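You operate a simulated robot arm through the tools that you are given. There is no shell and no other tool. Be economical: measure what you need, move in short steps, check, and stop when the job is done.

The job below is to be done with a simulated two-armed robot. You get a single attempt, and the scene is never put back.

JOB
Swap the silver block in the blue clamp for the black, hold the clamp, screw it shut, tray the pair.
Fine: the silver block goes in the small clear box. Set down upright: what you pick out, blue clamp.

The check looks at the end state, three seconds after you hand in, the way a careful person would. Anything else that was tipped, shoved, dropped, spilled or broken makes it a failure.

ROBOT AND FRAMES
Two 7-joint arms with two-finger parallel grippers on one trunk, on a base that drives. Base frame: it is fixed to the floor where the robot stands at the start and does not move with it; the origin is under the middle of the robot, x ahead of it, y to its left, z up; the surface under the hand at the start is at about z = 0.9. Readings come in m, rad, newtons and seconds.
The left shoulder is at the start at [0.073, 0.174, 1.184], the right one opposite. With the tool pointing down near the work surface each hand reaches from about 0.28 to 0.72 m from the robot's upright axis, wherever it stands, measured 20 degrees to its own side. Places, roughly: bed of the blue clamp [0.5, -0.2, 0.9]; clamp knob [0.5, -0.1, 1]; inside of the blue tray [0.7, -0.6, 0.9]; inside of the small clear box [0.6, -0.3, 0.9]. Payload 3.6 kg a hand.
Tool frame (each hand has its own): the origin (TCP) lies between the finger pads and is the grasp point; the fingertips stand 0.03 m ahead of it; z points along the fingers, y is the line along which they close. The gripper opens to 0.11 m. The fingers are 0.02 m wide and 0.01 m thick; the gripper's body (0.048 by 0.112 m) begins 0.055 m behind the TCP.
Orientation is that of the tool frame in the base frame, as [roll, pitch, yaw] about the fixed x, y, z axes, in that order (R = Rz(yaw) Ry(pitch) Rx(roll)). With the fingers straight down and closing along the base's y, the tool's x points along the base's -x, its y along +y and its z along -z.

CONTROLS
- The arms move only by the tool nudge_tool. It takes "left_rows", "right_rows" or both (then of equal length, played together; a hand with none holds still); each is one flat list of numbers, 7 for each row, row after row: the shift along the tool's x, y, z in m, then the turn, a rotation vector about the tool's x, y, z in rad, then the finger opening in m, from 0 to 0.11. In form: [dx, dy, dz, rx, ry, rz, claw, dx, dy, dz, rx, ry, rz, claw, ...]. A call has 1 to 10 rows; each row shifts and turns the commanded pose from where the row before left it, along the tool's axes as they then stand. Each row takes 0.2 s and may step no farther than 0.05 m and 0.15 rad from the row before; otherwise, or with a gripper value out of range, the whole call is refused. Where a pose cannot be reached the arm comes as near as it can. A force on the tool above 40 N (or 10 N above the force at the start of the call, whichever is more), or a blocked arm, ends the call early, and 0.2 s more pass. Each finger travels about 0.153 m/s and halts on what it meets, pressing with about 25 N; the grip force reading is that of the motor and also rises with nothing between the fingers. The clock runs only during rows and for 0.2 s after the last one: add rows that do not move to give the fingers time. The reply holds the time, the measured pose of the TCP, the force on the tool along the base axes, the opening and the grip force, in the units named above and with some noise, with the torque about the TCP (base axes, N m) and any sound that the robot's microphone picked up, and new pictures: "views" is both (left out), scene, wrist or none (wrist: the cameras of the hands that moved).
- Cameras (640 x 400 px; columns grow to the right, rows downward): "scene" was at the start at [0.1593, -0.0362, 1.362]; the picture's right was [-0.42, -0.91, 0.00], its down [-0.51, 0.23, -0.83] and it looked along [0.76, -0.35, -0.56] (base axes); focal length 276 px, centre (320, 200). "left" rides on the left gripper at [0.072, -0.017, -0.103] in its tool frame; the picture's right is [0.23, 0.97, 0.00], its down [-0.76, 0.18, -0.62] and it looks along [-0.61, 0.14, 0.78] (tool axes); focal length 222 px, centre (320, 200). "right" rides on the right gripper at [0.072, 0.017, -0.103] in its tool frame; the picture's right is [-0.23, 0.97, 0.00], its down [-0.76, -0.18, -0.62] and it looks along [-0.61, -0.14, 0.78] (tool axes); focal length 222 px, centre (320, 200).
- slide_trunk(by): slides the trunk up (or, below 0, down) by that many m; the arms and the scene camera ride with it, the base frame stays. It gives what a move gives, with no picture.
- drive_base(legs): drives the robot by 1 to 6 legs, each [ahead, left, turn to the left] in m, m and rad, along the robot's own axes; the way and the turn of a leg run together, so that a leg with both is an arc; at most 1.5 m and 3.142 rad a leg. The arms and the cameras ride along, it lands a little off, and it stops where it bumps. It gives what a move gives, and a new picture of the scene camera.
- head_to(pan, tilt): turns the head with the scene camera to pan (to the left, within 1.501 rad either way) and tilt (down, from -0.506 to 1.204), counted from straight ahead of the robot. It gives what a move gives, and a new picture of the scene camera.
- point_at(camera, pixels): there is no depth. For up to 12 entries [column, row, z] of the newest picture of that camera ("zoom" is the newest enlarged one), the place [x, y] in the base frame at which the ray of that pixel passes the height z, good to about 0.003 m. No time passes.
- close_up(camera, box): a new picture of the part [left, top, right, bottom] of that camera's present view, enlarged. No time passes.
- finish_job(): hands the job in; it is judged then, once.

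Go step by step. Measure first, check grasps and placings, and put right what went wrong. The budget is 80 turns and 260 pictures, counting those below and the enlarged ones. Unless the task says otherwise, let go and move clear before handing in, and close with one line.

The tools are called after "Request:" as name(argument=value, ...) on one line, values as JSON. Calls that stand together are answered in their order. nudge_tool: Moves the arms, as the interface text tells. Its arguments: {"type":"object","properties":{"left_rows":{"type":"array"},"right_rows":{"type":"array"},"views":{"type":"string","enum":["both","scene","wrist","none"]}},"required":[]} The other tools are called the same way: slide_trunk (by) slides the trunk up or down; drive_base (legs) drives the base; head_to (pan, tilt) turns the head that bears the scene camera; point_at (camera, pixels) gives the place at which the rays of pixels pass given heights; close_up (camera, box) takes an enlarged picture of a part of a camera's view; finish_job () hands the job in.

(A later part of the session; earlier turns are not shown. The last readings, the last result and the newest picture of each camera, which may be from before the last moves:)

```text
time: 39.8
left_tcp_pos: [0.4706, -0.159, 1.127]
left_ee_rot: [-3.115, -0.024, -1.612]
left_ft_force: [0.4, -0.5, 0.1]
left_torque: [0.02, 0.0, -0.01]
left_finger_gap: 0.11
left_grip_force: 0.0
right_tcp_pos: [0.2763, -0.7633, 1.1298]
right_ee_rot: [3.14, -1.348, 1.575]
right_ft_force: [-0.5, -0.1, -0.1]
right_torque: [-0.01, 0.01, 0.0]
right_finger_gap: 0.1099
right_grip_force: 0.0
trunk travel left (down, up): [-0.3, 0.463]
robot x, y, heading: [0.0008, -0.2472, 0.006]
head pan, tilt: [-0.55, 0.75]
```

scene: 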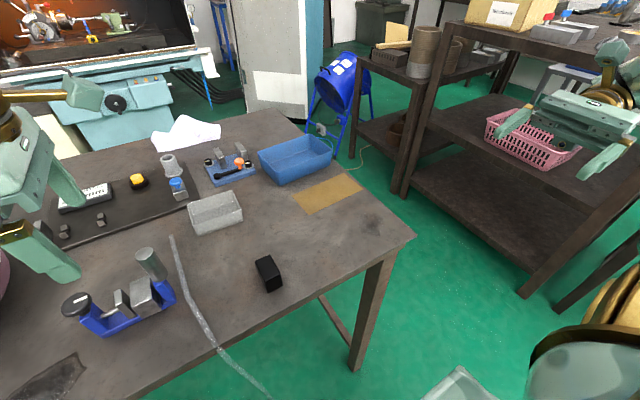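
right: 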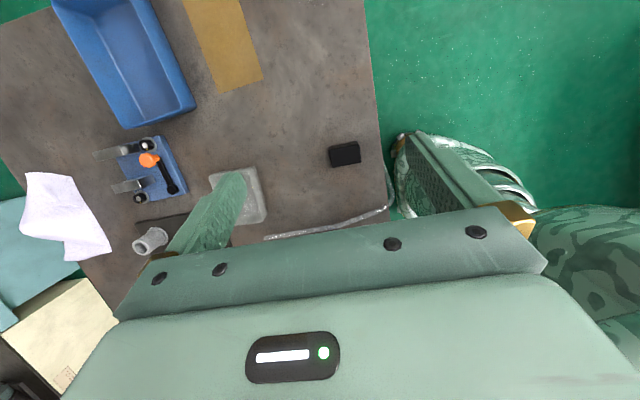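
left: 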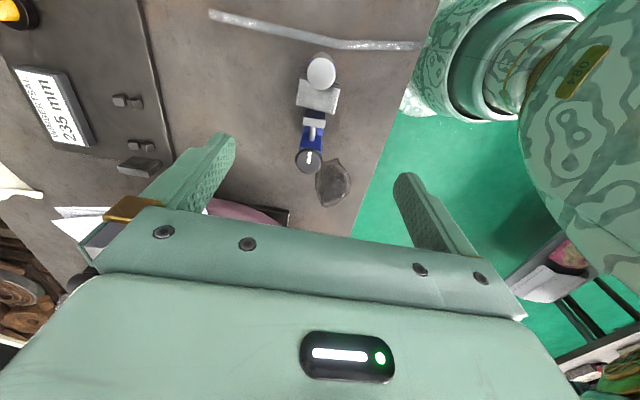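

The left hand works here with tool x toward −y. I measure the clamp parts from this near-overhead left camera and from the scene camera.

Request:
close_up(camera="left", box=[240, 40, 400, 190])

Request:
close_up(camera="scene", box=[50, 230, 190, 350])

Request:
close_up(camera="scene", box=[180, 170, 300, 300])

```text
2.67 times, centred on (320, 115) of left
```

zoom: 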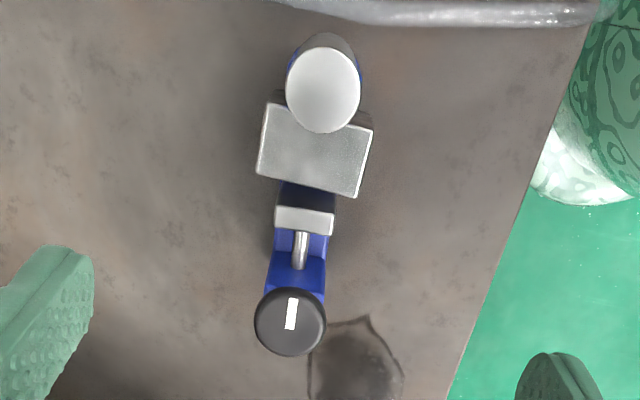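

```text
3.33 times, centred on (120, 290) of scene
```

zoom: 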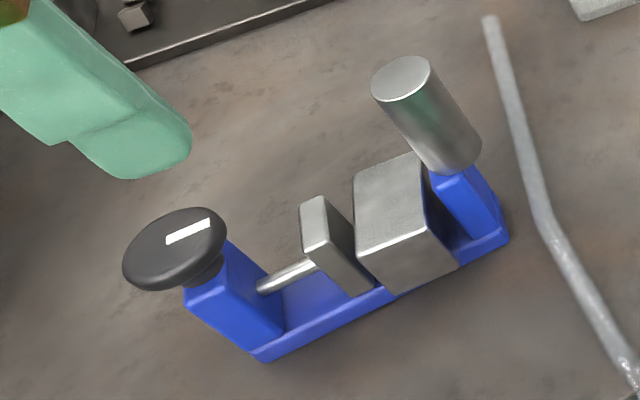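

```text
3.08 times, centred on (240, 235) of scene
```

zoom: 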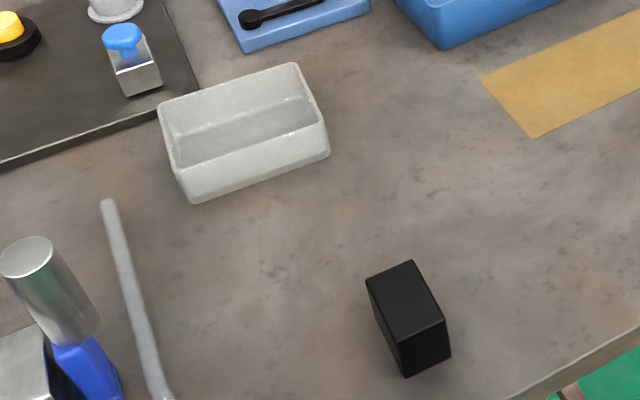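

Request:
point_at(camera="zoom", pixels=[[405, 377, 0.9], [450, 360, 0.9], [402, 338, 0.945], [447, 322, 0.945], [411, 261, 0.945], [366, 278, 0.945], [192, 203, 0.9], [329, 158, 0.9], [158, 107, 0.94], [294, 64, 0.94], [328, 125, 0.94], [180, 172, 0.94]])

Request:
point_at(camera="left", pixels=[[304.5, 80.5, 0.955], [297, 106, 0.955], [334.5, 114.5, 0.955], [338.5, 88, 0.955], [321, 73.5, 1.03], [308.5, 160, 0.98], [308.5, 158, 0.98]])

```text
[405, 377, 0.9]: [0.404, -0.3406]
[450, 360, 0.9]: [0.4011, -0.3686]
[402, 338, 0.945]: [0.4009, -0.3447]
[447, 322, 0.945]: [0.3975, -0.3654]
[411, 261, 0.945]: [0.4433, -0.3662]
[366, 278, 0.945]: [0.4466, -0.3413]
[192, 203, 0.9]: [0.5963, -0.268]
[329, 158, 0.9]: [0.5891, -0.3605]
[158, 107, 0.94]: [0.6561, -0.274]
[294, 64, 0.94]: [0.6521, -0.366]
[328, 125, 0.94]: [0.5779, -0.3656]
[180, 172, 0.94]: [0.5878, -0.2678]
```

```text
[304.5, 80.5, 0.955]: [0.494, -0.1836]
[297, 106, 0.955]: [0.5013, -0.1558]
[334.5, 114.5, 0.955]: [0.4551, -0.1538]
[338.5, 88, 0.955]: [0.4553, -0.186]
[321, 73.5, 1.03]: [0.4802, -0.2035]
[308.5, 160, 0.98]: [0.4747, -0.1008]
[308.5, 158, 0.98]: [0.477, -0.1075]
```

Silver block centre ≈ (0.477,−0.169), top ≈ 0.955; black centre ≈ (0.4225,−0.354). I lean the left hand 0.4 rad toward +y and descend partway.

Request:
nudge_tool(left_rows=[0, -0.0065, 0, 0, 0, -0.041, 0.11, 0, 0, 0, 0, 0.133, 0, 0.11, 0, 0, 0, 0, 0.133, 0, 0.11, 0, 0, 0, 0, 0.133, 0, 0.11, -0.0117, 0, 0.0276, 0, 0, 0, 0.11, -0.0117, 0, 0.0276, 0, 0, 0, 0.11, -0.0117, 0, 0.0276, 0, 0, 0, 0.11], views="both")

```text
time: 41.4
left_tcp_pos: [0.4799, -0.1615, 1.038]
left_ee_rot: [-3.116, -0.425, -1.585]
left_ft_force: [-0.5, -0.5, -0.1]
left_torque: [0.0, 0.0, 0.05]
left_finger_gap: 0.1101
left_grip_force: 0.1
right_tcp_pos: [0.2782, -0.7634, 1.129]
right_ee_rot: [3.141, -1.35, 1.571]
right_ft_force: [0.5, 0.6, -0.3]
right_torque: [0.0, 0.02, -0.01]
right_finger_gap: 0.1101
right_grip_force: 0.0
trunk travel left (down, up): [-0.3, 0.463]
robot x, y, heading: [-0.0008, -0.2514, -0.002]
head pan, tilt: [-0.55, 0.75]
```

scene: 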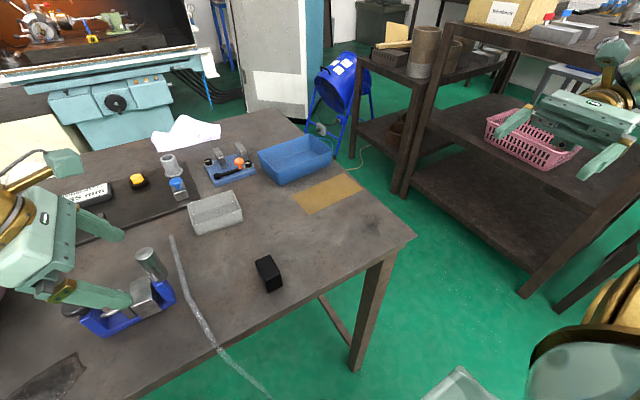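
left: 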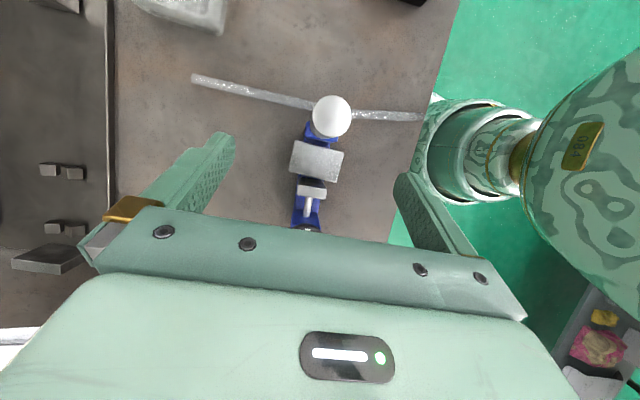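

Alignment is good; the camera housing is high above the handle. I descend the rest to z ≈ 0.955 with the opening reduced to 0.08.

Request:
nudge_tool(left_rows=[-0.0114, 0.002, 0.0252, 0, 0, 0, 0.08, -0.0114, 0, 0.0252, 0, 0, 0, 0.08, -0.0114, 0, 0.0252, 0, 0, 0, 0.08, 0, 0, 0, 0, 0, 0, 0.08], views="both")

Request:
close_up(camera="scene", box=[20, 200, 200, 350])

```text
time: 42.4
left_tcp_pos: [0.4812, -0.1615, 0.9559]
left_ee_rot: [-3.115, -0.425, -1.587]
left_ft_force: [-0.5, 0.0, -0.2]
left_torque: [0.0, 0.01, 0.0]
left_finger_gap: 0.0798
left_grip_force: 0.0
right_tcp_pos: [0.277, -0.7652, 1.1288]
right_ee_rot: [-3.142, -1.348, 1.575]
right_ft_force: [0.8, -0.2, 1.0]
right_torque: [-0.03, -0.01, 0.02]
right_finger_gap: 0.1101
right_grip_force: 0.1
trunk travel left (down, up): [-0.3, 0.463]
robot x, y, heading: [0.0009, -0.2497, 0.003]
head pan, tilt: [-0.55, 0.75]
```

scene: 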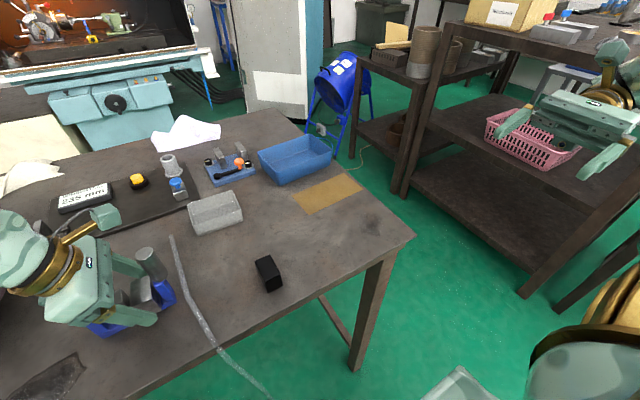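
left: 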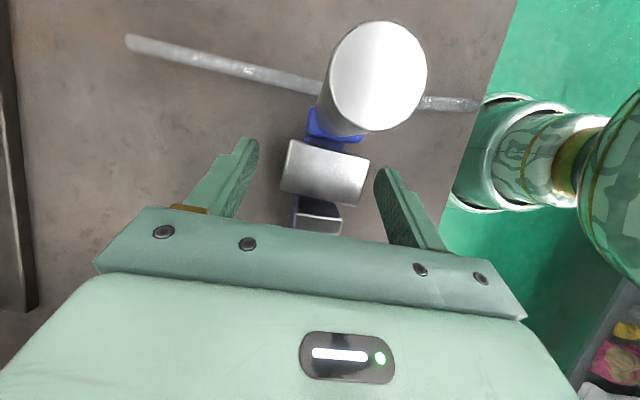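

```text
2.67 times, centred on (110, 275) of scene
```

zoom: 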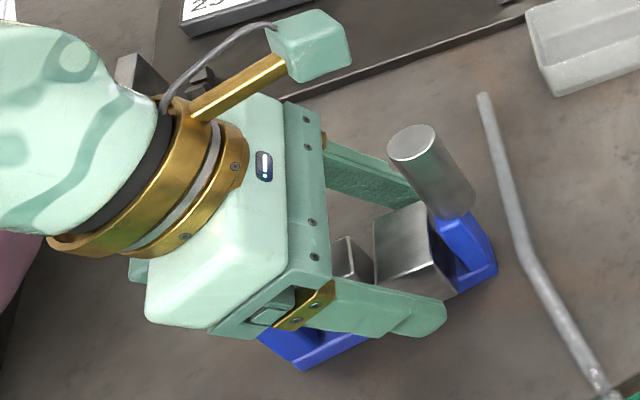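

The fingers straddle the silver block. I centre by 3 mm and close.

Request:
nudge_tool(left_rows=[0, 0.003, 0, 0, 0, 0, 0.06, 0, 0, 0, 0, 0, 0, 0.03, 0, 0, 0, 0, 0, 0, 0.03, 0, 0, 0, 0, 0, 0, 0.03], views="wrist")

```text
time: 43.4
left_tcp_pos: [0.4775, -0.16, 0.9544]
left_ee_rot: [-3.113, -0.424, -1.585]
left_ft_force: [2.5, 0.0, 1.0]
left_torque: [-0.01, 0.04, 0.03]
left_finger_gap: 0.0479
left_grip_force: 25.2
right_tcp_pos: [0.2775, -0.7631, 1.1288]
right_ee_rot: [3.141, -1.349, 1.573]
right_ft_force: [-0.1, -0.2, -0.3]
right_torque: [0.02, -0.04, -0.01]
right_finger_gap: 0.1099
right_grip_force: 0.2
trunk travel left (down, up): [-0.3, 0.463]
robot x, y, heading: [0.0004, -0.2493, 0.002]
head pan, tilt: [-0.55, 0.75]
```

left: 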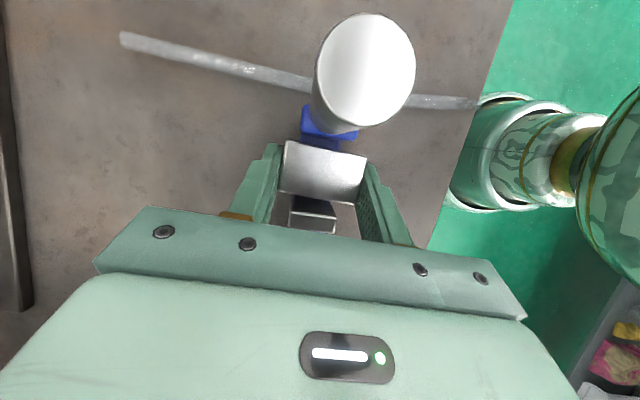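

Gripped with a gap of 0.048 at 25 N. I lift straight up.

Request:
nudge_tool(left_rows=[0.0062, 0, -0.0137, 0, 0, 0, 0.03, 0.0062, 0, -0.0137, 0, 0, 0, 0.03, 0.0082, 0, -0.0182, 0, 0, 0, 0.03, 0.0165, 0, -0.0364, 0, 0, 0, 0.03, 0.0165, 0, -0.0364, 0, 0, 0, 0.03, 0.0165, 0, -0.0364, 0, 0, 0, 0.03], views="both")

```text
time: 44.8
left_tcp_pos: [0.4731, -0.1598, 1.1259]
left_ee_rot: [-3.117, -0.425, -1.584]
left_ft_force: [0.4, 0.7, -4.7]
left_torque: [0.06, 0.01, -0.01]
left_finger_gap: 0.0479
left_grip_force: 24.8
right_tcp_pos: [0.2769, -0.7624, 1.1287]
right_ee_rot: [3.139, -1.349, 1.575]
right_ft_force: [0.0, -0.2, 0.5]
right_torque: [-0.01, -0.01, 0.0]
right_finger_gap: 0.1101
right_grip_force: 0.1
trunk travel left (down, up): [-0.3, 0.463]
robot x, y, heading: [-0.004, -0.2541, 0.002]
head pan, tilt: [-0.55, 0.75]
```

scene: 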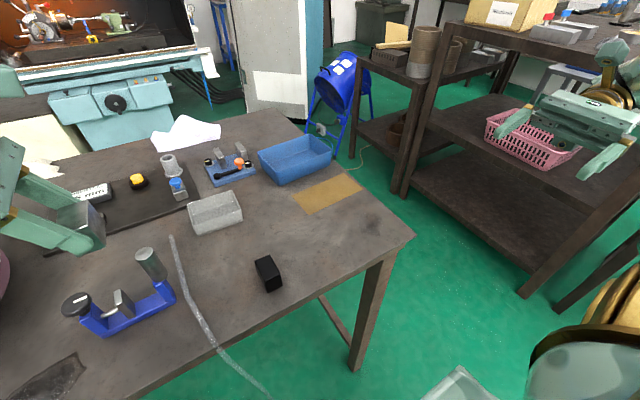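
left: 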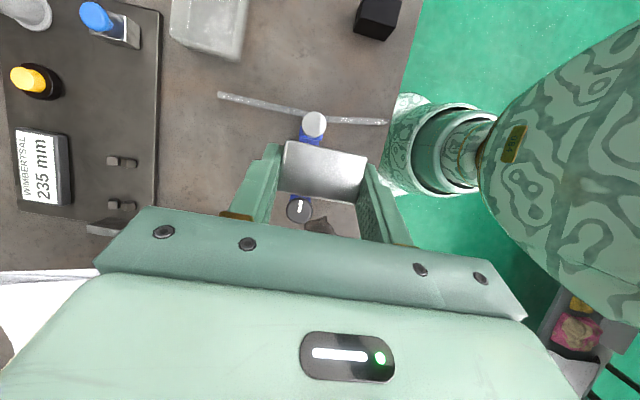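

The silver block is lifted cleanly and the clamp stayed put. It hangs upright with the hand leaned, so I turn about the vertical, counter-clockwise, so that the lean ends up toward the robot.

Request:
nudge_tool(left_rows=[0, 0, 0, 0.0618, 0, -0.1367, 0.03, 0, 0, 0, 0.0618, 0, -0.1367, 0.03, 0, 0, 0, 0.0618, 0, -0.1367, 0.03, 0, 0, 0, 0.0618, 0, -0.1367, 0.03, 0, 0, 0, 0.0618, 0, -0.1367, 0.03], views="none")

```text
time: 46.0
left_tcp_pos: [0.4729, -0.1614, 1.1249]
left_ee_rot: [-3.12, -0.438, -0.83]
left_ft_force: [-0.1, -0.2, -5.1]
left_torque: [-0.01, 0.03, 0.01]
left_finger_gap: 0.048
left_grip_force: 24.5
right_tcp_pos: [0.2771, -0.764, 1.1277]
right_ee_rot: [-3.14, -1.349, 1.573]
right_ft_force: [0.5, -0.1, 0.1]
right_torque: [-0.01, 0.02, 0.02]
right_finger_gap: 0.1099
right_grip_force: 0.1
trunk travel left (down, up): [-0.3, 0.463]
robot x, y, heading: [0.0021, -0.247, -0.005]
head pan, tilt: [-0.55, 0.75]
```

It turns freely; I finish the turn to yaw 0.

Request:
nudge_tool(left_rows=[0, 0, 0, 0.0636, 0, -0.1359, 0.03, 0, 0, 0, 0.0636, 0, -0.1359, 0.03, 0, 0, 0, 0.0636, 0, -0.1359, 0.03, 0, 0, 0, 0.0636, 0, -0.1359, 0.03, 0, 0, 0, 0.0636, 0, -0.1359, 0.03, 0, 0, 0, 0.034, 0, -0.0725, 0.03], views="both")

```text
time: 47.4
left_tcp_pos: [0.4726, -0.16, 1.1251]
left_ee_rot: [-3.132, -0.45, 0.005]
left_ft_force: [-0.4, -0.6, -5.1]
left_torque: [0.01, 0.04, 0.02]
left_finger_gap: 0.0482
left_grip_force: 25.4
right_tcp_pos: [0.2774, -0.7636, 1.1291]
right_ee_rot: [3.138, -1.351, 1.572]
right_ft_force: [-0.3, -0.2, -0.3]
right_torque: [-0.03, 0.02, 0.0]
right_finger_gap: 0.1102
right_grip_force: 0.1
trunk travel left (down, up): [-0.3, 0.463]
robot x, y, heading: [-0.0024, -0.2473, 0.001]
head pan, tilt: [-0.55, 0.75]
```

scene: 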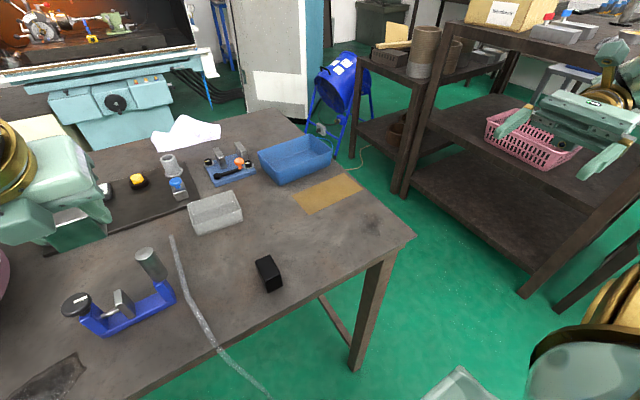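
left: 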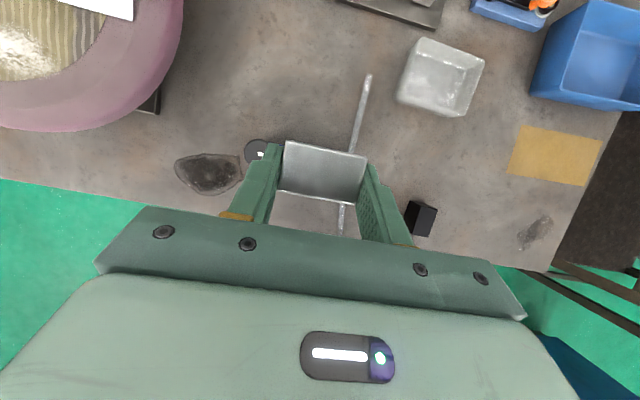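

Yaw is now 0 with the lean toward the robot. I carry the block over the clear box, target TCP ≈ (0.611,−0.318).

Request:
nudge_tool(left_rows=[0.0249, 0.0316, 0.012, 0, 0, 0, 0.03, 0.0249, 0.0316, 0.012, 0, 0, 0, 0.03, 0.0249, 0.0316, 0.012, 0, 0, 0, 0.03, 0.0249, 0.0316, 0.012, 0, 0, 0, 0.03, 0.0249, 0.0316, 0.012, 0, 0, 0, 0.03, 0, 0, 0, 0, 0, 0, 0.03], views="both")

```text
time: 48.8
left_tcp_pos: [0.6086, -0.3183, 1.122]
left_ee_rot: [-3.132, -0.452, 0.0]
left_ft_force: [0.4, -0.3, -4.1]
left_torque: [-0.03, 0.05, -0.01]
left_finger_gap: 0.0478
left_grip_force: 24.9
right_tcp_pos: [0.2768, -0.7617, 1.1295]
right_ee_rot: [3.141, -1.35, 1.573]
right_ft_force: [-0.2, 0.8, 0.8]
right_torque: [-0.03, -0.05, 0.03]
right_finger_gap: 0.1102
right_grip_force: 0.1
trunk travel left (down, up): [-0.3, 0.463]
robot x, y, heading: [0.0026, -0.2513, 0.0]
head pan, tilt: [-0.55, 0.75]
```

scene: 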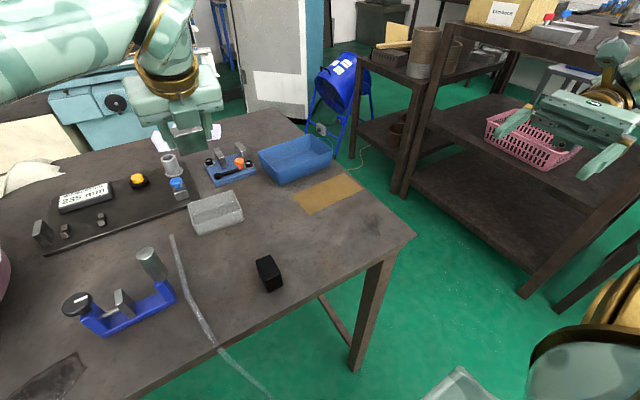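
left: 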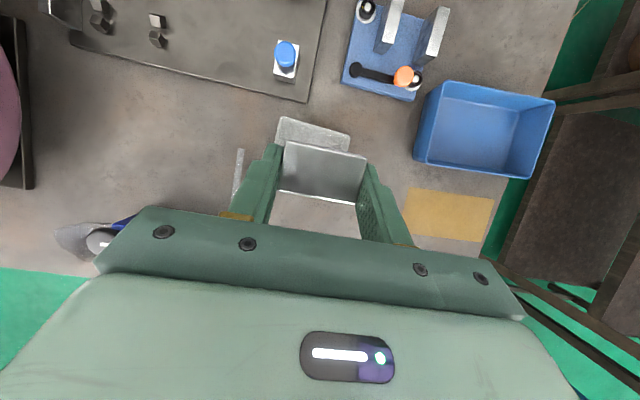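

I check the far rim of the box ((277,117)–(350,134) in the left picture) against the block's position.

Request:
point_at(camera="left", pixels=[[279, 117, 0.938], [350, 134, 0.938], [316, 152, 1.122], [283, 142, 1.122], [366, 156, 1.122]])

Request:
close_up(camera="left", box=[220, 90, 420, 230])

```text
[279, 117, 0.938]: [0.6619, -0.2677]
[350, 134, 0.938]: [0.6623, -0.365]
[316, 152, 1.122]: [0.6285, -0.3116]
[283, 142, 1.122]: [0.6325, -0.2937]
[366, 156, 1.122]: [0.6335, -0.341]
```

```text
2.86 times, centred on (320, 160) of left
```

zoom: 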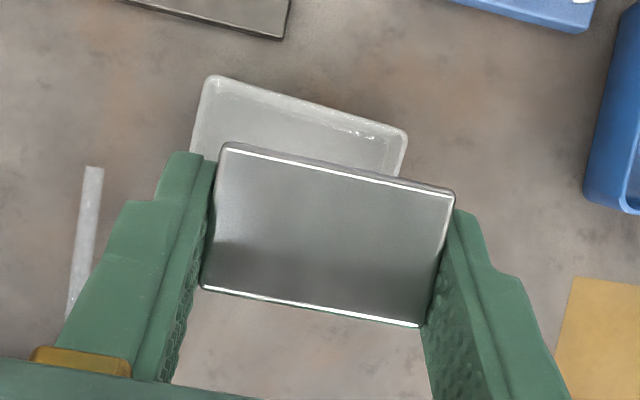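

Block centre (0.619,−0.3175) against box centre ≈ (0.626,−0.3165): I shift +6 mm in x and descend to just above the floor.

Request:
nudge_tool(left_rows=[0.0054, -0.001, 0.0026, 0, 0, 0, 0.03, -0.0137, 0, 0.0283, 0, 0, 0, 0.03, -0.0137, 0, 0.0283, 0, 0, 0, 0.03, -0.0137, 0, 0.0283, 0, 0, 0, 0.03, -0.0137, 0, 0.0283, 0, 0, 0, 0.03, -0.0115, 0, 0.0238, 0, 0, 0, 0.03, 0, 0, 0, 0, 0, 0, 0.03], views="both")

Request:
close_up(camera="scene", box=[140, 140, 280, 250])

```text
time: 50.4
left_tcp_pos: [0.6154, -0.3124, 0.9695]
left_ee_rot: [-3.131, -0.453, -0.001]
left_ft_force: [-0.5, 0.9, -4.9]
left_torque: [0.0, 0.05, 0.0]
left_finger_gap: 0.048
left_grip_force: 24.7
right_tcp_pos: [0.2778, -0.7638, 1.1278]
right_ee_rot: [3.14, -1.349, 1.573]
right_ft_force: [-0.2, 0.4, 0.1]
right_torque: [0.0, -0.02, -0.02]
right_finger_gap: 0.11
right_grip_force: 0.1
trunk travel left (down, up): [-0.3, 0.463]
robot x, y, heading: [-0.0013, -0.2521, 0.002]
head pan, tilt: [-0.55, 0.75]
```

scene: 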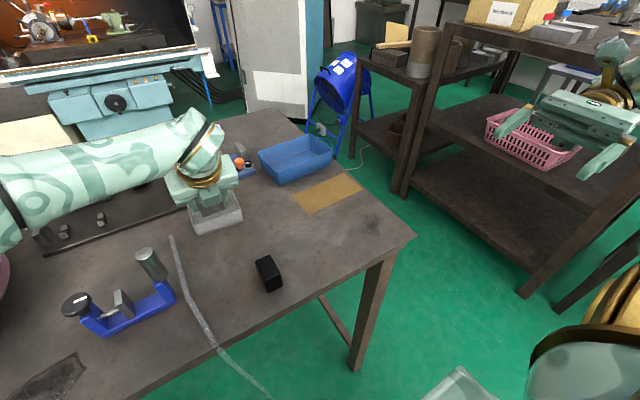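
left: 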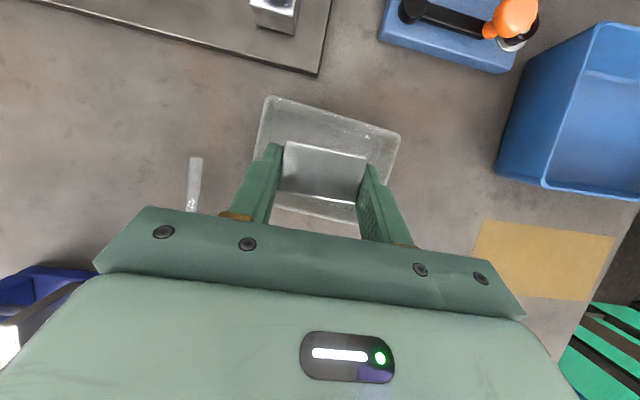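

```text
3.64 times, centred on (210, 195) of scene
```

zoom: 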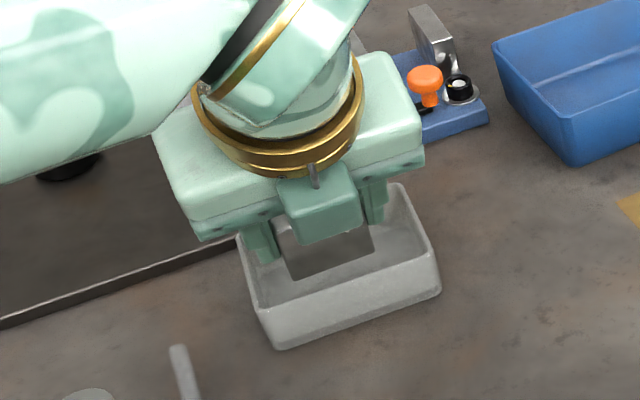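

The block is within the walls but 4 mm left; I correct and lower in small steps until it touches.

Request:
nudge_tool(left_rows=[0, 0.005, 0, 0, 0, 0, 0.03, -0.0022, 0, 0.0045, 0, 0, 0, 0.03, -0.0022, 0, 0.0045, 0, 0, 0, 0.03, -0.0013, 0, 0.0027, 0, 0, 0, 0.03, -0.0009, 0, 0.0018, 0, 0, 0, 0.03, -0.0009, 0, 0.0018, 0, 0, 0, 0.03, -0.0009, 0, 0.0018, 0, 0, 0, 0.03], views="wrist")

Request:
close_up(camera="scene", box=[140, 140, 280, 250])

```text
time: 52.0
left_tcp_pos: [0.6175, -0.3205, 0.9509]
left_ee_rot: [-3.13, -0.451, 0.002]
left_ft_force: [0.3, 0.4, -5.4]
left_torque: [0.01, 0.03, -0.03]
left_finger_gap: 0.048
left_grip_force: 24.5
right_tcp_pos: [0.2777, -0.7649, 1.1286]
right_ee_rot: [-3.141, -1.349, 1.571]
right_ft_force: [0.1, 0.0, -0.1]
right_torque: [0.03, 0.0, -0.02]
right_finger_gap: 0.11
right_grip_force: 0.0
trunk travel left (down, up): [-0.3, 0.463]
robot x, y, heading: [0.0018, -0.2485, 0.004]
head pan, tilt: [-0.55, 0.75]
```

left: 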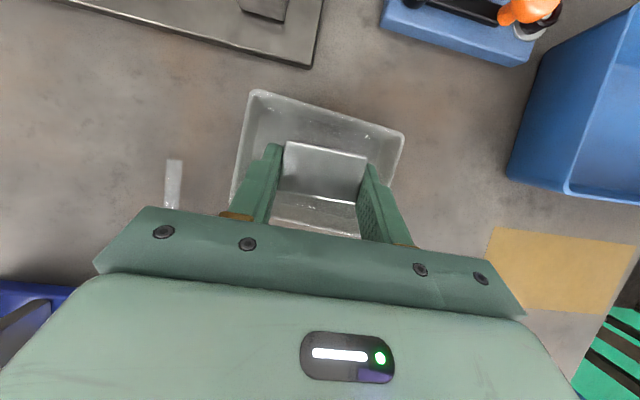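

```text
3.64 times, centred on (210, 195) of scene
```

zoom: 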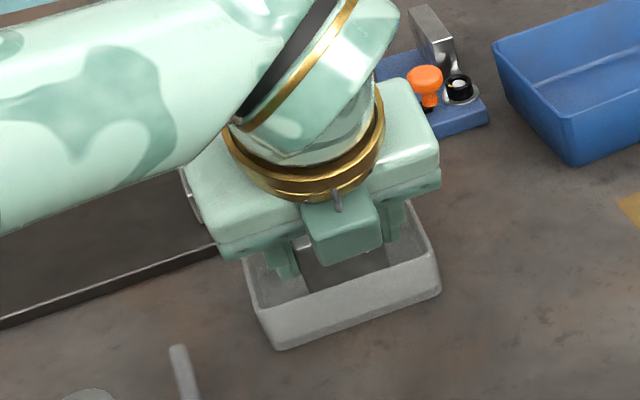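

Centred in the box and still hanging free (−5.4 N). I go down up to 8 mm more in 1 mm–2 mm steps.

Request:
nudge_tool(left_rows=[-0.0009, 0, 0.0018, 0, 0, 0, 0.03, -0.0009, 0, 0.0018, 0, 0, 0, 0.03, -0.0005, 0, 0.001, 0, 0, 0, 0.03], views="none")

Request:
nudge_tool(left_rows=[-0.0005, 0, 0.001, 0, 0, 0, 0.03, -0.0005, 0, 0.001, 0, 0, 0, 0.03, 0, 0, 0, 0, 0, 0, 0.03], views="none")

```text
time: 52.8
left_tcp_pos: [0.6185, -0.3198, 0.9454]
left_ee_rot: [-3.131, -0.452, 0.001]
left_ft_force: [0.4, 0.6, -4.3]
left_torque: [-0.01, 0.02, 0.0]
left_finger_gap: 0.0482
left_grip_force: 25.0
right_tcp_pos: [0.278, -0.7645, 1.1284]
right_ee_rot: [-3.141, -1.349, 1.572]
right_ft_force: [0.8, -0.1, 0.2]
right_torque: [-0.01, 0.04, -0.03]
right_finger_gap: 0.1099
right_grip_force: 0.0
trunk travel left (down, up): [-0.3, 0.463]
robot x, y, heading: [-0.0006, -0.2538, 0.002]
head pan, tilt: [-0.55, 0.75]
```

```text
time: 53.6
left_tcp_pos: [0.617, -0.3218, 0.9453]
left_ee_rot: [-3.131, -0.453, 0.001]
left_ft_force: [0.5, 0.0, 0.6]
left_torque: [-0.17, 0.03, 0.03]
left_finger_gap: 0.0479
left_grip_force: 24.5
right_tcp_pos: [0.2771, -0.7642, 1.1284]
right_ee_rot: [-3.141, -1.348, 1.573]
right_ft_force: [0.6, 0.1, 0.3]
right_torque: [-0.01, -0.03, 0.02]
right_finger_gap: 0.1101
right_grip_force: 0.1
trunk travel left (down, up): [-0.3, 0.463]
robot x, y, heading: [0.0004, -0.2465, 0.004]
head pan, tilt: [-0.55, 0.75]
```

The block rests on the box floor (force went from −5 to +0.6 N). I open slightly to 0.058 and rise straight up.

Request:
nudge_tool(left_rows=[0, 0, 0, 0, 0, 0, 0.054, 0, 0, 0, 0, 0, 0, 0.058, 0, 0, 0, 0, 0, 0, 0.058, 0.0065, 0, -0.0135, 0, 0, 0, 0.058, 0.0109, 0, -0.0225, 0, 0, 0, 0.058, 0.0174, 0, -0.036, 0, 0, 0, 0.058, 0.0174, 0, -0.036, 0, 0, 0, 0.07, 0.0174, 0, -0.036, 0, 0, 0, 0.08], views="both")

Request:
close_up(camera="left", box=[230, 80, 430, 220])

```text
time: 55.4
left_tcp_pos: [0.6177, -0.3214, 1.1026]
left_ee_rot: [-3.131, -0.454, 0.002]
left_ft_force: [0.0, -0.3, 0.5]
left_torque: [-0.02, -0.03, 0.02]
left_finger_gap: 0.0802
left_grip_force: 0.0
right_tcp_pos: [0.2769, -0.7638, 1.1294]
right_ee_rot: [3.137, -1.348, 1.577]
right_ft_force: [-0.8, -0.3, -0.7]
right_torque: [0.01, 0.02, 0.01]
right_finger_gap: 0.1099
right_grip_force: 0.0
trunk travel left (down, up): [-0.3, 0.463]
robot x, y, heading: [0.0005, -0.2507, 0.002]
head pan, tilt: [-0.55, 0.75]
```

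scene: 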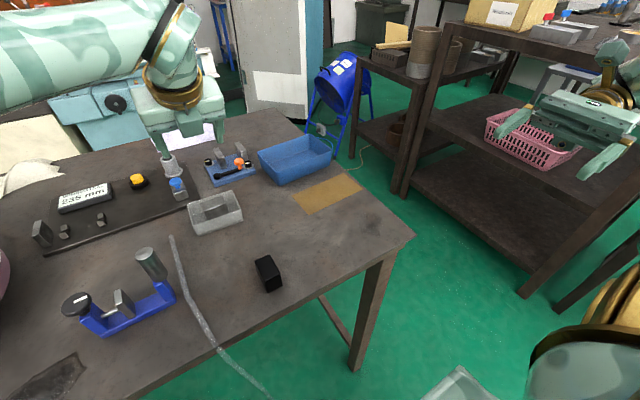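
left: 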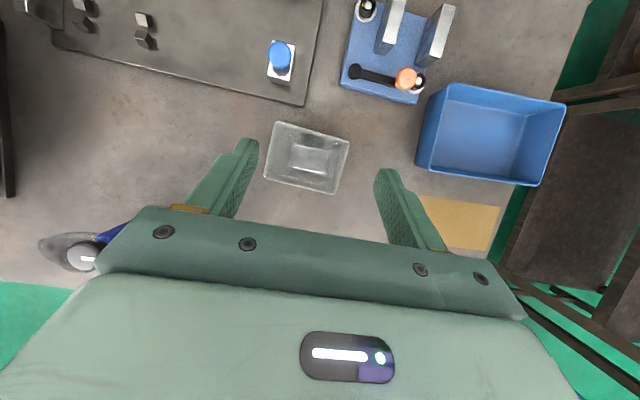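

```text
2.86 times, centred on (330, 150) of left
```

zoom: 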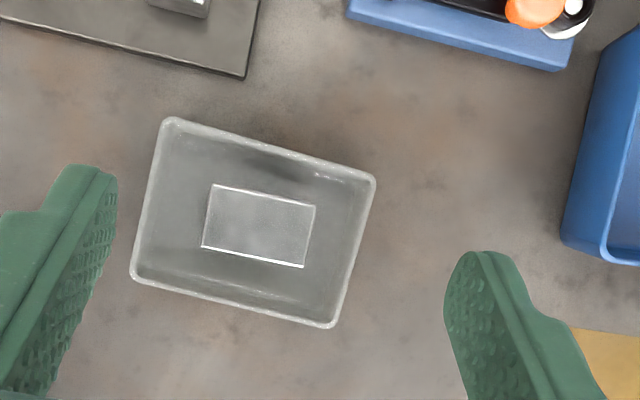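

The silver block stands upright in the middle of the clear box. Next, the black one: I move back and turn clockwise to yaw −π/2.

Request:
nudge_tool(left_rows=[-0.0333, 0, -0.0161, 0, 0, 0, 0.08, -0.0333, 0, -0.0161, 0, 0, 0, 0.08, -0.0333, 0, -0.0161, 0, 0, 0, 0.08, -0.0333, 0, -0.0161, 0, 0, 0, 0.08, 0, 0, 0, -0.0653, 0, 0.135, 0.08, 0, 0, 0, -0.0653, 0, 0.135, 0.08, 0, 0, 0, -0.0653, 0, 0.135, 0.08, 0, 0, 0, -0.0653, 0, 0.135, 0.08, 0, 0, 0, -0.0653, 0, 0.135, 0.08], views="none")

Request:
nudge_tool(left_rows=[0, 0, 0, -0.0653, 0, 0.135, 0.08, 0, 0, 0, -0.0653, 0, 0.135, 0.08, 0, 0, 0, -0.0653, 0, 0.135, 0.08, 0, 0, 0, -0.0653, 0, 0.135, 0.08, 0, 0, 0, -0.0653, 0, 0.135, 0.08, 0, 0, 0, -0.0305, 0, 0.063, 0.08], views="both")

```text
time: 57.4
left_tcp_pos: [0.4692, -0.3232, 1.1033]
left_ee_rot: [-3.132, -0.446, -0.75]
left_ft_force: [-1.3, -0.2, -0.1]
left_torque: [-0.02, 0.03, 0.02]
left_finger_gap: 0.0798
left_grip_force: 0.0
right_tcp_pos: [0.2771, -0.7621, 1.1279]
right_ee_rot: [3.139, -1.35, 1.573]
right_ft_force: [0.3, 0.5, -0.6]
right_torque: [-0.02, 0.04, -0.03]
right_finger_gap: 0.11
right_grip_force: 0.0
trunk travel left (down, up): [-0.3, 0.463]
robot x, y, heading: [0.0023, -0.2503, 0.003]
head pan, tilt: [-0.55, 0.75]
```

```text
time: 58.8
left_tcp_pos: [0.469, -0.3238, 1.1046]
left_ee_rot: [-3.138, -0.44, -1.565]
left_ft_force: [-0.3, -0.2, 0.4]
left_torque: [-0.01, 0.02, 0.0]
left_finger_gap: 0.0801
left_grip_force: 0.0
right_tcp_pos: [0.2768, -0.7639, 1.1287]
right_ee_rot: [3.141, -1.35, 1.574]
right_ft_force: [-0.5, -0.1, -0.3]
right_torque: [0.01, 0.04, 0.03]
right_finger_gap: 0.1097
right_grip_force: 0.1
trunk travel left (down, up): [-0.3, 0.463]
robot x, y, heading: [0.0019, -0.252, 0.003]
head pan, tilt: [-0.55, 0.75]
```

scene: 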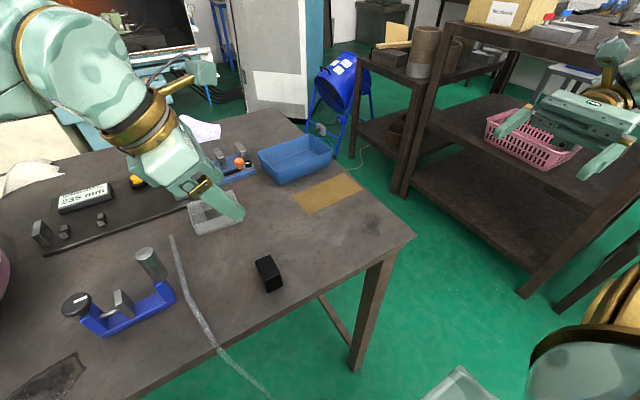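
left: 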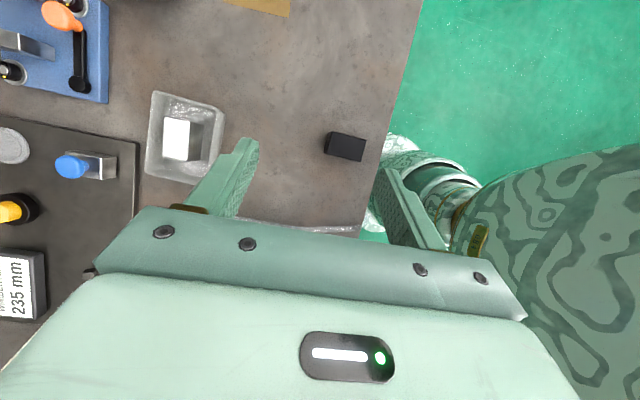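

I measure the black block precisely from this view.

Request:
close_up(camera="left", box=[300, 110, 390, 180])

```text
5.71 times, centred on (345, 145) of left
```

zoom: 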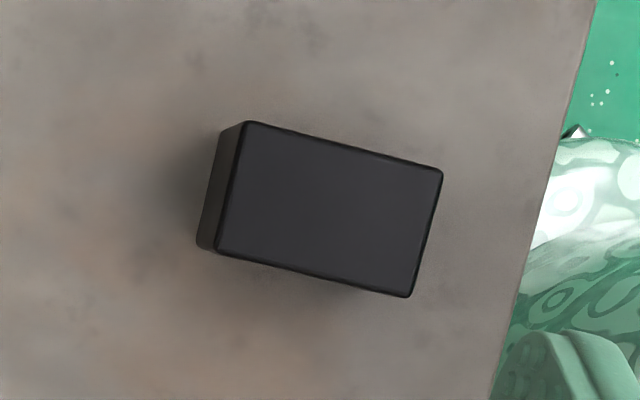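

Request:
point_at(camera="zoom", pixels=[[244, 122, 0.943], [442, 170, 0.943], [409, 297, 0.943], [215, 249, 0.943], [198, 244, 0.9], [219, 131, 0.9]])

```text
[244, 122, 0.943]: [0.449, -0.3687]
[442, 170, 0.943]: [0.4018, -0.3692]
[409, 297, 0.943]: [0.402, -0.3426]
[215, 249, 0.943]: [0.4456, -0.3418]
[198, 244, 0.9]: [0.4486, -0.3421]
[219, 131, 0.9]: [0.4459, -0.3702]
```

Black block centre (0.4245,−0.3556), well aligned, 46 × 27 mm. I position and descend with the same lean.

Request:
nudge_tool(left_rows=[0.0103, 0.0222, 0.0049, 0, 0, 0, 0.08, 0.0103, 0.0223, 0.0048, 0, 0, 0, 0.08, -0.0135, 0, 0.0287, 0, 0, 0, 0.08, -0.0135, 0, 0.0287, 0, 0, 0, 0.08, -0.0135, 0, 0.0287, 0, 0, 0, 0.08, -0.0135, 0, 0.0287, 0, 0, 0, 0.08, 0, 0, 0, 0, 0, 0, 0.08], views="wrist")

```text
time: 60.4
left_tcp_pos: [0.4251, -0.3446, 0.9788]
left_ee_rot: [-3.137, -0.441, -1.565]
left_ft_force: [0.6, -0.2, 0.4]
left_torque: [0.02, 0.0, -0.02]
left_finger_gap: 0.0799
left_grip_force: 0.1
right_tcp_pos: [0.2764, -0.763, 1.1293]
right_ee_rot: [3.141, -1.348, 1.575]
right_ft_force: [0.1, -0.1, -0.2]
right_torque: [0.0, -0.02, -0.01]
right_finger_gap: 0.1101
right_grip_force: 0.1
trunk travel left (down, up): [-0.3, 0.463]
robot x, y, heading: [0.0014, -0.2499, 0.003]
head pan, tilt: [-0.55, 0.75]
```

left: 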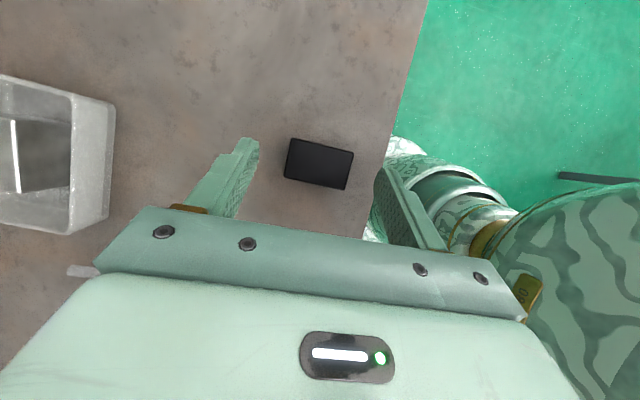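

Good alignment. I descend the last 32 mm and close.

Request:
nudge_tool(left_rows=[-0.0118, 0, 0.03, 0, 0, 0, 0.08, 0, 0, 0, 0, 0, 0, 0.08, 0, 0, 0, 0, 0, 0, 0.055, 0, 0, 0, 0, 0, 0, 0.03, 0, 0, 0, 0, 0, 0, 0.03, 0, 0, 0, 0, 0, 0, 0.03], views="wrist")

```text
time: 61.8
left_tcp_pos: [0.4269, -0.3469, 0.9452]
left_ee_rot: [-3.138, -0.439, -1.564]
left_ft_force: [-1.3, -0.9, 0.6]
left_torque: [-0.07, 0.18, -0.02]
left_finger_gap: 0.0479
left_grip_force: 24.9
right_tcp_pos: [0.2764, -0.7639, 1.1282]
right_ee_rot: [3.138, -1.348, 1.574]
right_ft_force: [-0.4, -0.5, -0.3]
right_torque: [-0.03, -0.01, 0.01]
right_finger_gap: 0.1098
right_grip_force: 0.0
trunk travel left (down, up): [-0.3, 0.463]
robot x, y, heading: [-0.0006, -0.2512, 0.003]
head pan, tilt: [-0.55, 0.75]
```

left: 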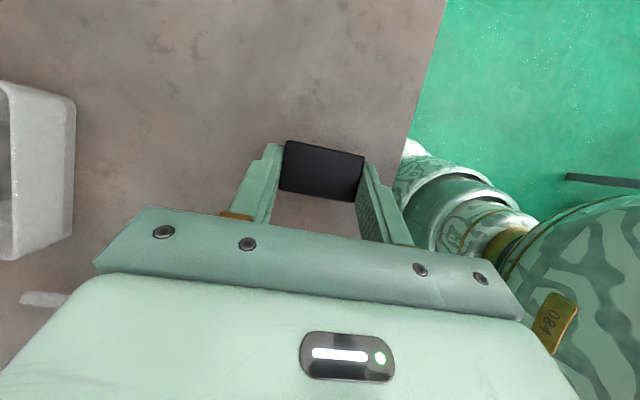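

Gripped (0.048, 25 N). I lift it and carry it above the clamp.

Request:
nudge_tool(left_rows=[0.0145, 0, -0.0308, 0, 0, 0, 0.03, 0.0145, 0, -0.0308, 0, 0, 0, 0.03, 0.0145, 0, -0.0308, 0, 0, 0, 0.03, 0.0145, 0, -0.0308, 0, 0, 0, 0.03, 0.0145, 0, -0.0308, 0, 0, 0, 0.03, -0.0338, -0.0102, -0.0159, 0, 0, 0, 0.03, -0.0338, -0.0102, -0.0159, 0, 0, 0, 0.03, -0.0338, -0.0102, -0.0159, 0, 0, 0, 0.03, -0.0338, -0.0102, -0.0159, 0, 0, 0, 0.03, -0.0338, -0.0102, -0.0159, 0, 0, 0, 0.03], views="none")

Request:
nudge_tool(left_rows=[0, 0, 0, 0, 0, 0, 0.03], views="both")

```text
time: 64.0
left_tcp_pos: [0.4742, -0.158, 1.1141]
left_ee_rot: [-3.14, -0.442, -1.564]
left_ft_force: [0.0, 0.6, -4.2]
left_torque: [0.01, -0.01, -0.04]
left_finger_gap: 0.048
left_grip_force: 25.1
right_tcp_pos: [0.2775, -0.7625, 1.129]
right_ee_rot: [-3.14, -1.349, 1.572]
right_ft_force: [0.3, 0.3, -0.5]
right_torque: [-0.01, 0.02, 0.0]
right_finger_gap: 0.1099
right_grip_force: 0.0
trunk travel left (down, up): [-0.3, 0.463]
robot x, y, heading: [0.0007, -0.2479, 0.004]
head pan, tilt: [-0.55, 0.75]
```

```text
time: 64.4
left_tcp_pos: [0.4753, -0.1597, 1.116]
left_ee_rot: [-3.141, -0.441, -1.564]
left_ft_force: [0.2, 0.1, -3.8]
left_torque: [0.03, 0.0, 0.02]
left_finger_gap: 0.0478
left_grip_force: 25.2
right_tcp_pos: [0.278, -0.7645, 1.1281]
right_ee_rot: [3.141, -1.348, 1.573]
right_ft_force: [0.7, -0.8, -0.8]
right_torque: [0.03, 0.02, -0.01]
right_finger_gap: 0.1101
right_grip_force: 0.0
trunk travel left (down, up): [-0.3, 0.463]
robot x, y, heading: [0.0005, -0.2494, 0.003]
head pan, tilt: [-0.55, 0.75]
```

scene: 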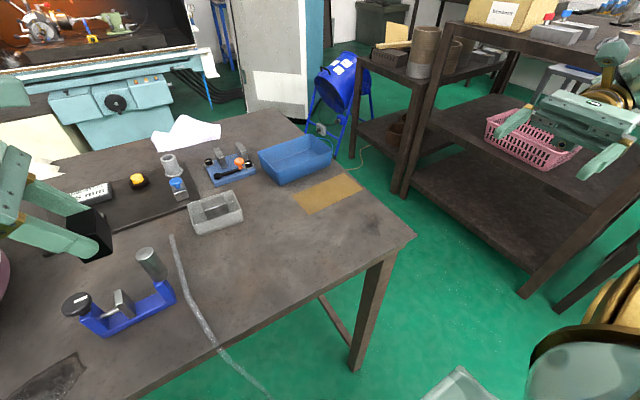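
left: 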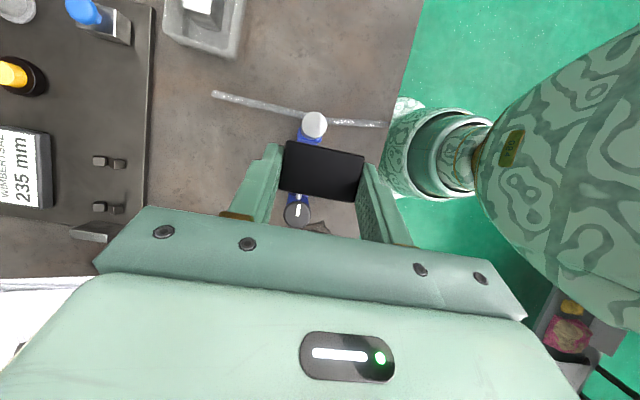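

Before lowering, I measure the empty slot between the jaw plate and the post.

Request:
close_up(camera="scene", box=[50, 240, 190, 350])

```text
3.64 times, centred on (120, 295) of scene
```

zoom: 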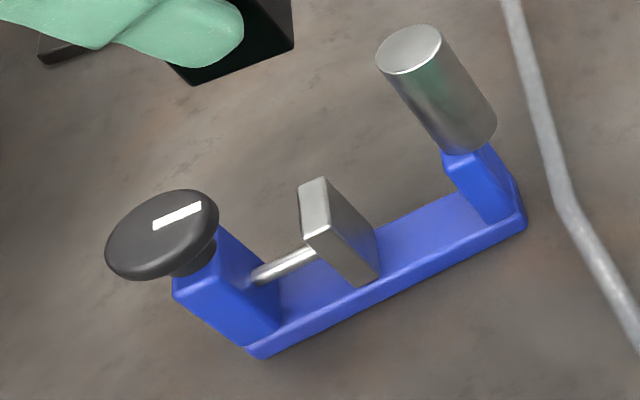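

Request:
point_at(camera="zoom", pixels=[[362, 286, 0.912], [380, 270, 0.912], [490, 223, 0.912], [444, 190, 0.912], [248, 347, 0.912], [258, 358, 0.9], [526, 225, 0.9], [330, 228, 0.955], [410, 50, 1.03]])

```text
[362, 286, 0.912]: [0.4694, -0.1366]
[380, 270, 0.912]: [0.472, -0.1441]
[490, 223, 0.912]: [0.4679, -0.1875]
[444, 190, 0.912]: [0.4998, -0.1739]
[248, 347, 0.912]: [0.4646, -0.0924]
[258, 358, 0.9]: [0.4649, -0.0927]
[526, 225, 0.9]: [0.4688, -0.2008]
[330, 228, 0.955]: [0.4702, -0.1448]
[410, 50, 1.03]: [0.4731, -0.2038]
```

The slot runs from y ≈ −0.1445 (jaw) to −0.1875 (post), and the black block at TCP y −0.160 will span −0.155…−0.182. I descend to just above the bed.

Request:
nudge_tool(left_rows=[0.001, -0.0025, 0, 0, 0, 0, 0.03, -0.0154, 0, 0.0326, 0, 0, 0, 0.03, -0.0154, 0, 0.0326, 0, 0, 0, 0.03, -0.0154, 0, 0.0326, 0, 0, 0, 0.03, -0.0154, 0, 0.0326, 0, 0, 0, 0.03, 0, 0, 0, 0, 0, 0, 0.03], views="wrist")

Request:
close_up(camera="scene", box=[20, 220, 200, 360])

```text
time: 65.8
left_tcp_pos: [0.4762, -0.1615, 0.97]
left_ee_rot: [-3.138, -0.439, -1.564]
left_ft_force: [0.3, -0.1, -4.8]
left_torque: [0.02, 0.0, -0.01]
left_finger_gap: 0.0479
left_grip_force: 24.4
right_tcp_pos: [0.2769, -0.764, 1.1286]
right_ee_rot: [-3.141, -1.348, 1.573]
right_ft_force: [-0.3, 0.6, 0.4]
right_torque: [0.01, -0.03, -0.01]
right_finger_gap: 0.1101
right_grip_force: 0.1
trunk travel left (down, up): [-0.3, 0.463]
robot x, y, heading: [0.001, -0.2518, 0.001]
head pan, tilt: [-0.55, 0.75]
```

left: 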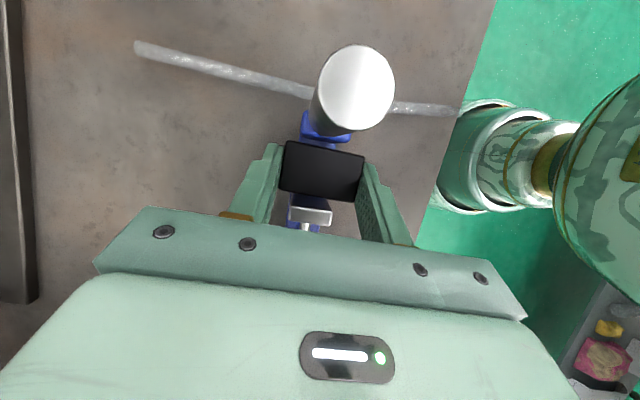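

```text
2.86 times, centred on (110, 290) of scene
```

zoom: 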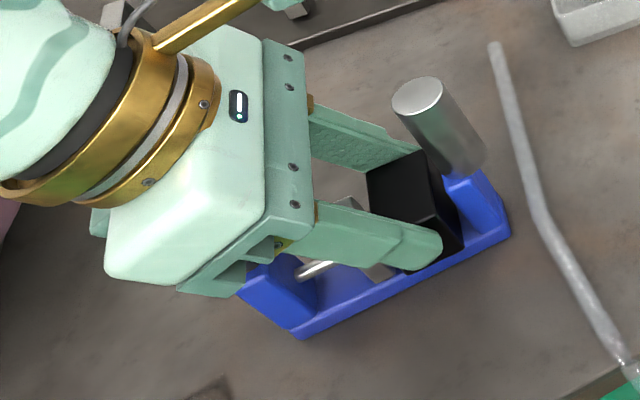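

The block is within the slot, no contact yet. I lower in 2–3 mm steps to the bed.

Request:
nudge_tool(left_rows=[-0.0013, 0, 0.0027, 0, 0, 0, 0.03, -0.0013, 0, 0.0027, 0, 0, 0, 0.03, -0.0009, 0, 0.0018, 0, 0, 0, 0.03, -0.0006, 0, 0.0014, 0, 0, 0, 0.03], views="none")

Request:
nudge_tool(left_rows=[-0.0006, 0, 0.0014, 0, 0, 0, 0.03, -0.0004, 0, 0.0009, 0, 0, 0, 0.03], views="none")

```text
time: 66.8
left_tcp_pos: [0.4766, -0.1606, 0.9625]
left_ee_rot: [-3.14, -0.441, -1.564]
left_ft_force: [0.4, 1.0, -5.0]
left_torque: [0.03, 0.01, 0.02]
left_finger_gap: 0.0478
left_grip_force: 24.7
right_tcp_pos: [0.2777, -0.7638, 1.1282]
right_ee_rot: [-3.141, -1.348, 1.571]
right_ft_force: [-0.2, 0.2, 0.4]
right_torque: [0.04, -0.02, 0.0]
right_finger_gap: 0.1101
right_grip_force: 0.1
trunk travel left (down, up): [-0.3, 0.463]
robot x, y, heading: [-0.0004, -0.2455, -0.0]
head pan, tilt: [-0.55, 0.75]
```

```text
time: 67.4
left_tcp_pos: [0.4768, -0.1611, 0.9592]
left_ee_rot: [-3.139, -0.439, -1.564]
left_ft_force: [-0.2, 1.2, -2.6]
left_torque: [0.02, -0.01, 0.0]
left_finger_gap: 0.0479
left_grip_force: 25.0
right_tcp_pos: [0.2783, -0.7633, 1.1287]
right_ee_rot: [-3.141, -1.351, 1.572]
right_ft_force: [0.4, 0.3, -1.2]
right_torque: [-0.03, -0.01, 0.01]
right_finger_gap: 0.1103
right_grip_force: 0.1
trunk travel left (down, up): [-0.3, 0.463]
robot x, y, heading: [0.0023, -0.2481, 0.002]
head pan, tilt: [-0.55, 0.75]
```

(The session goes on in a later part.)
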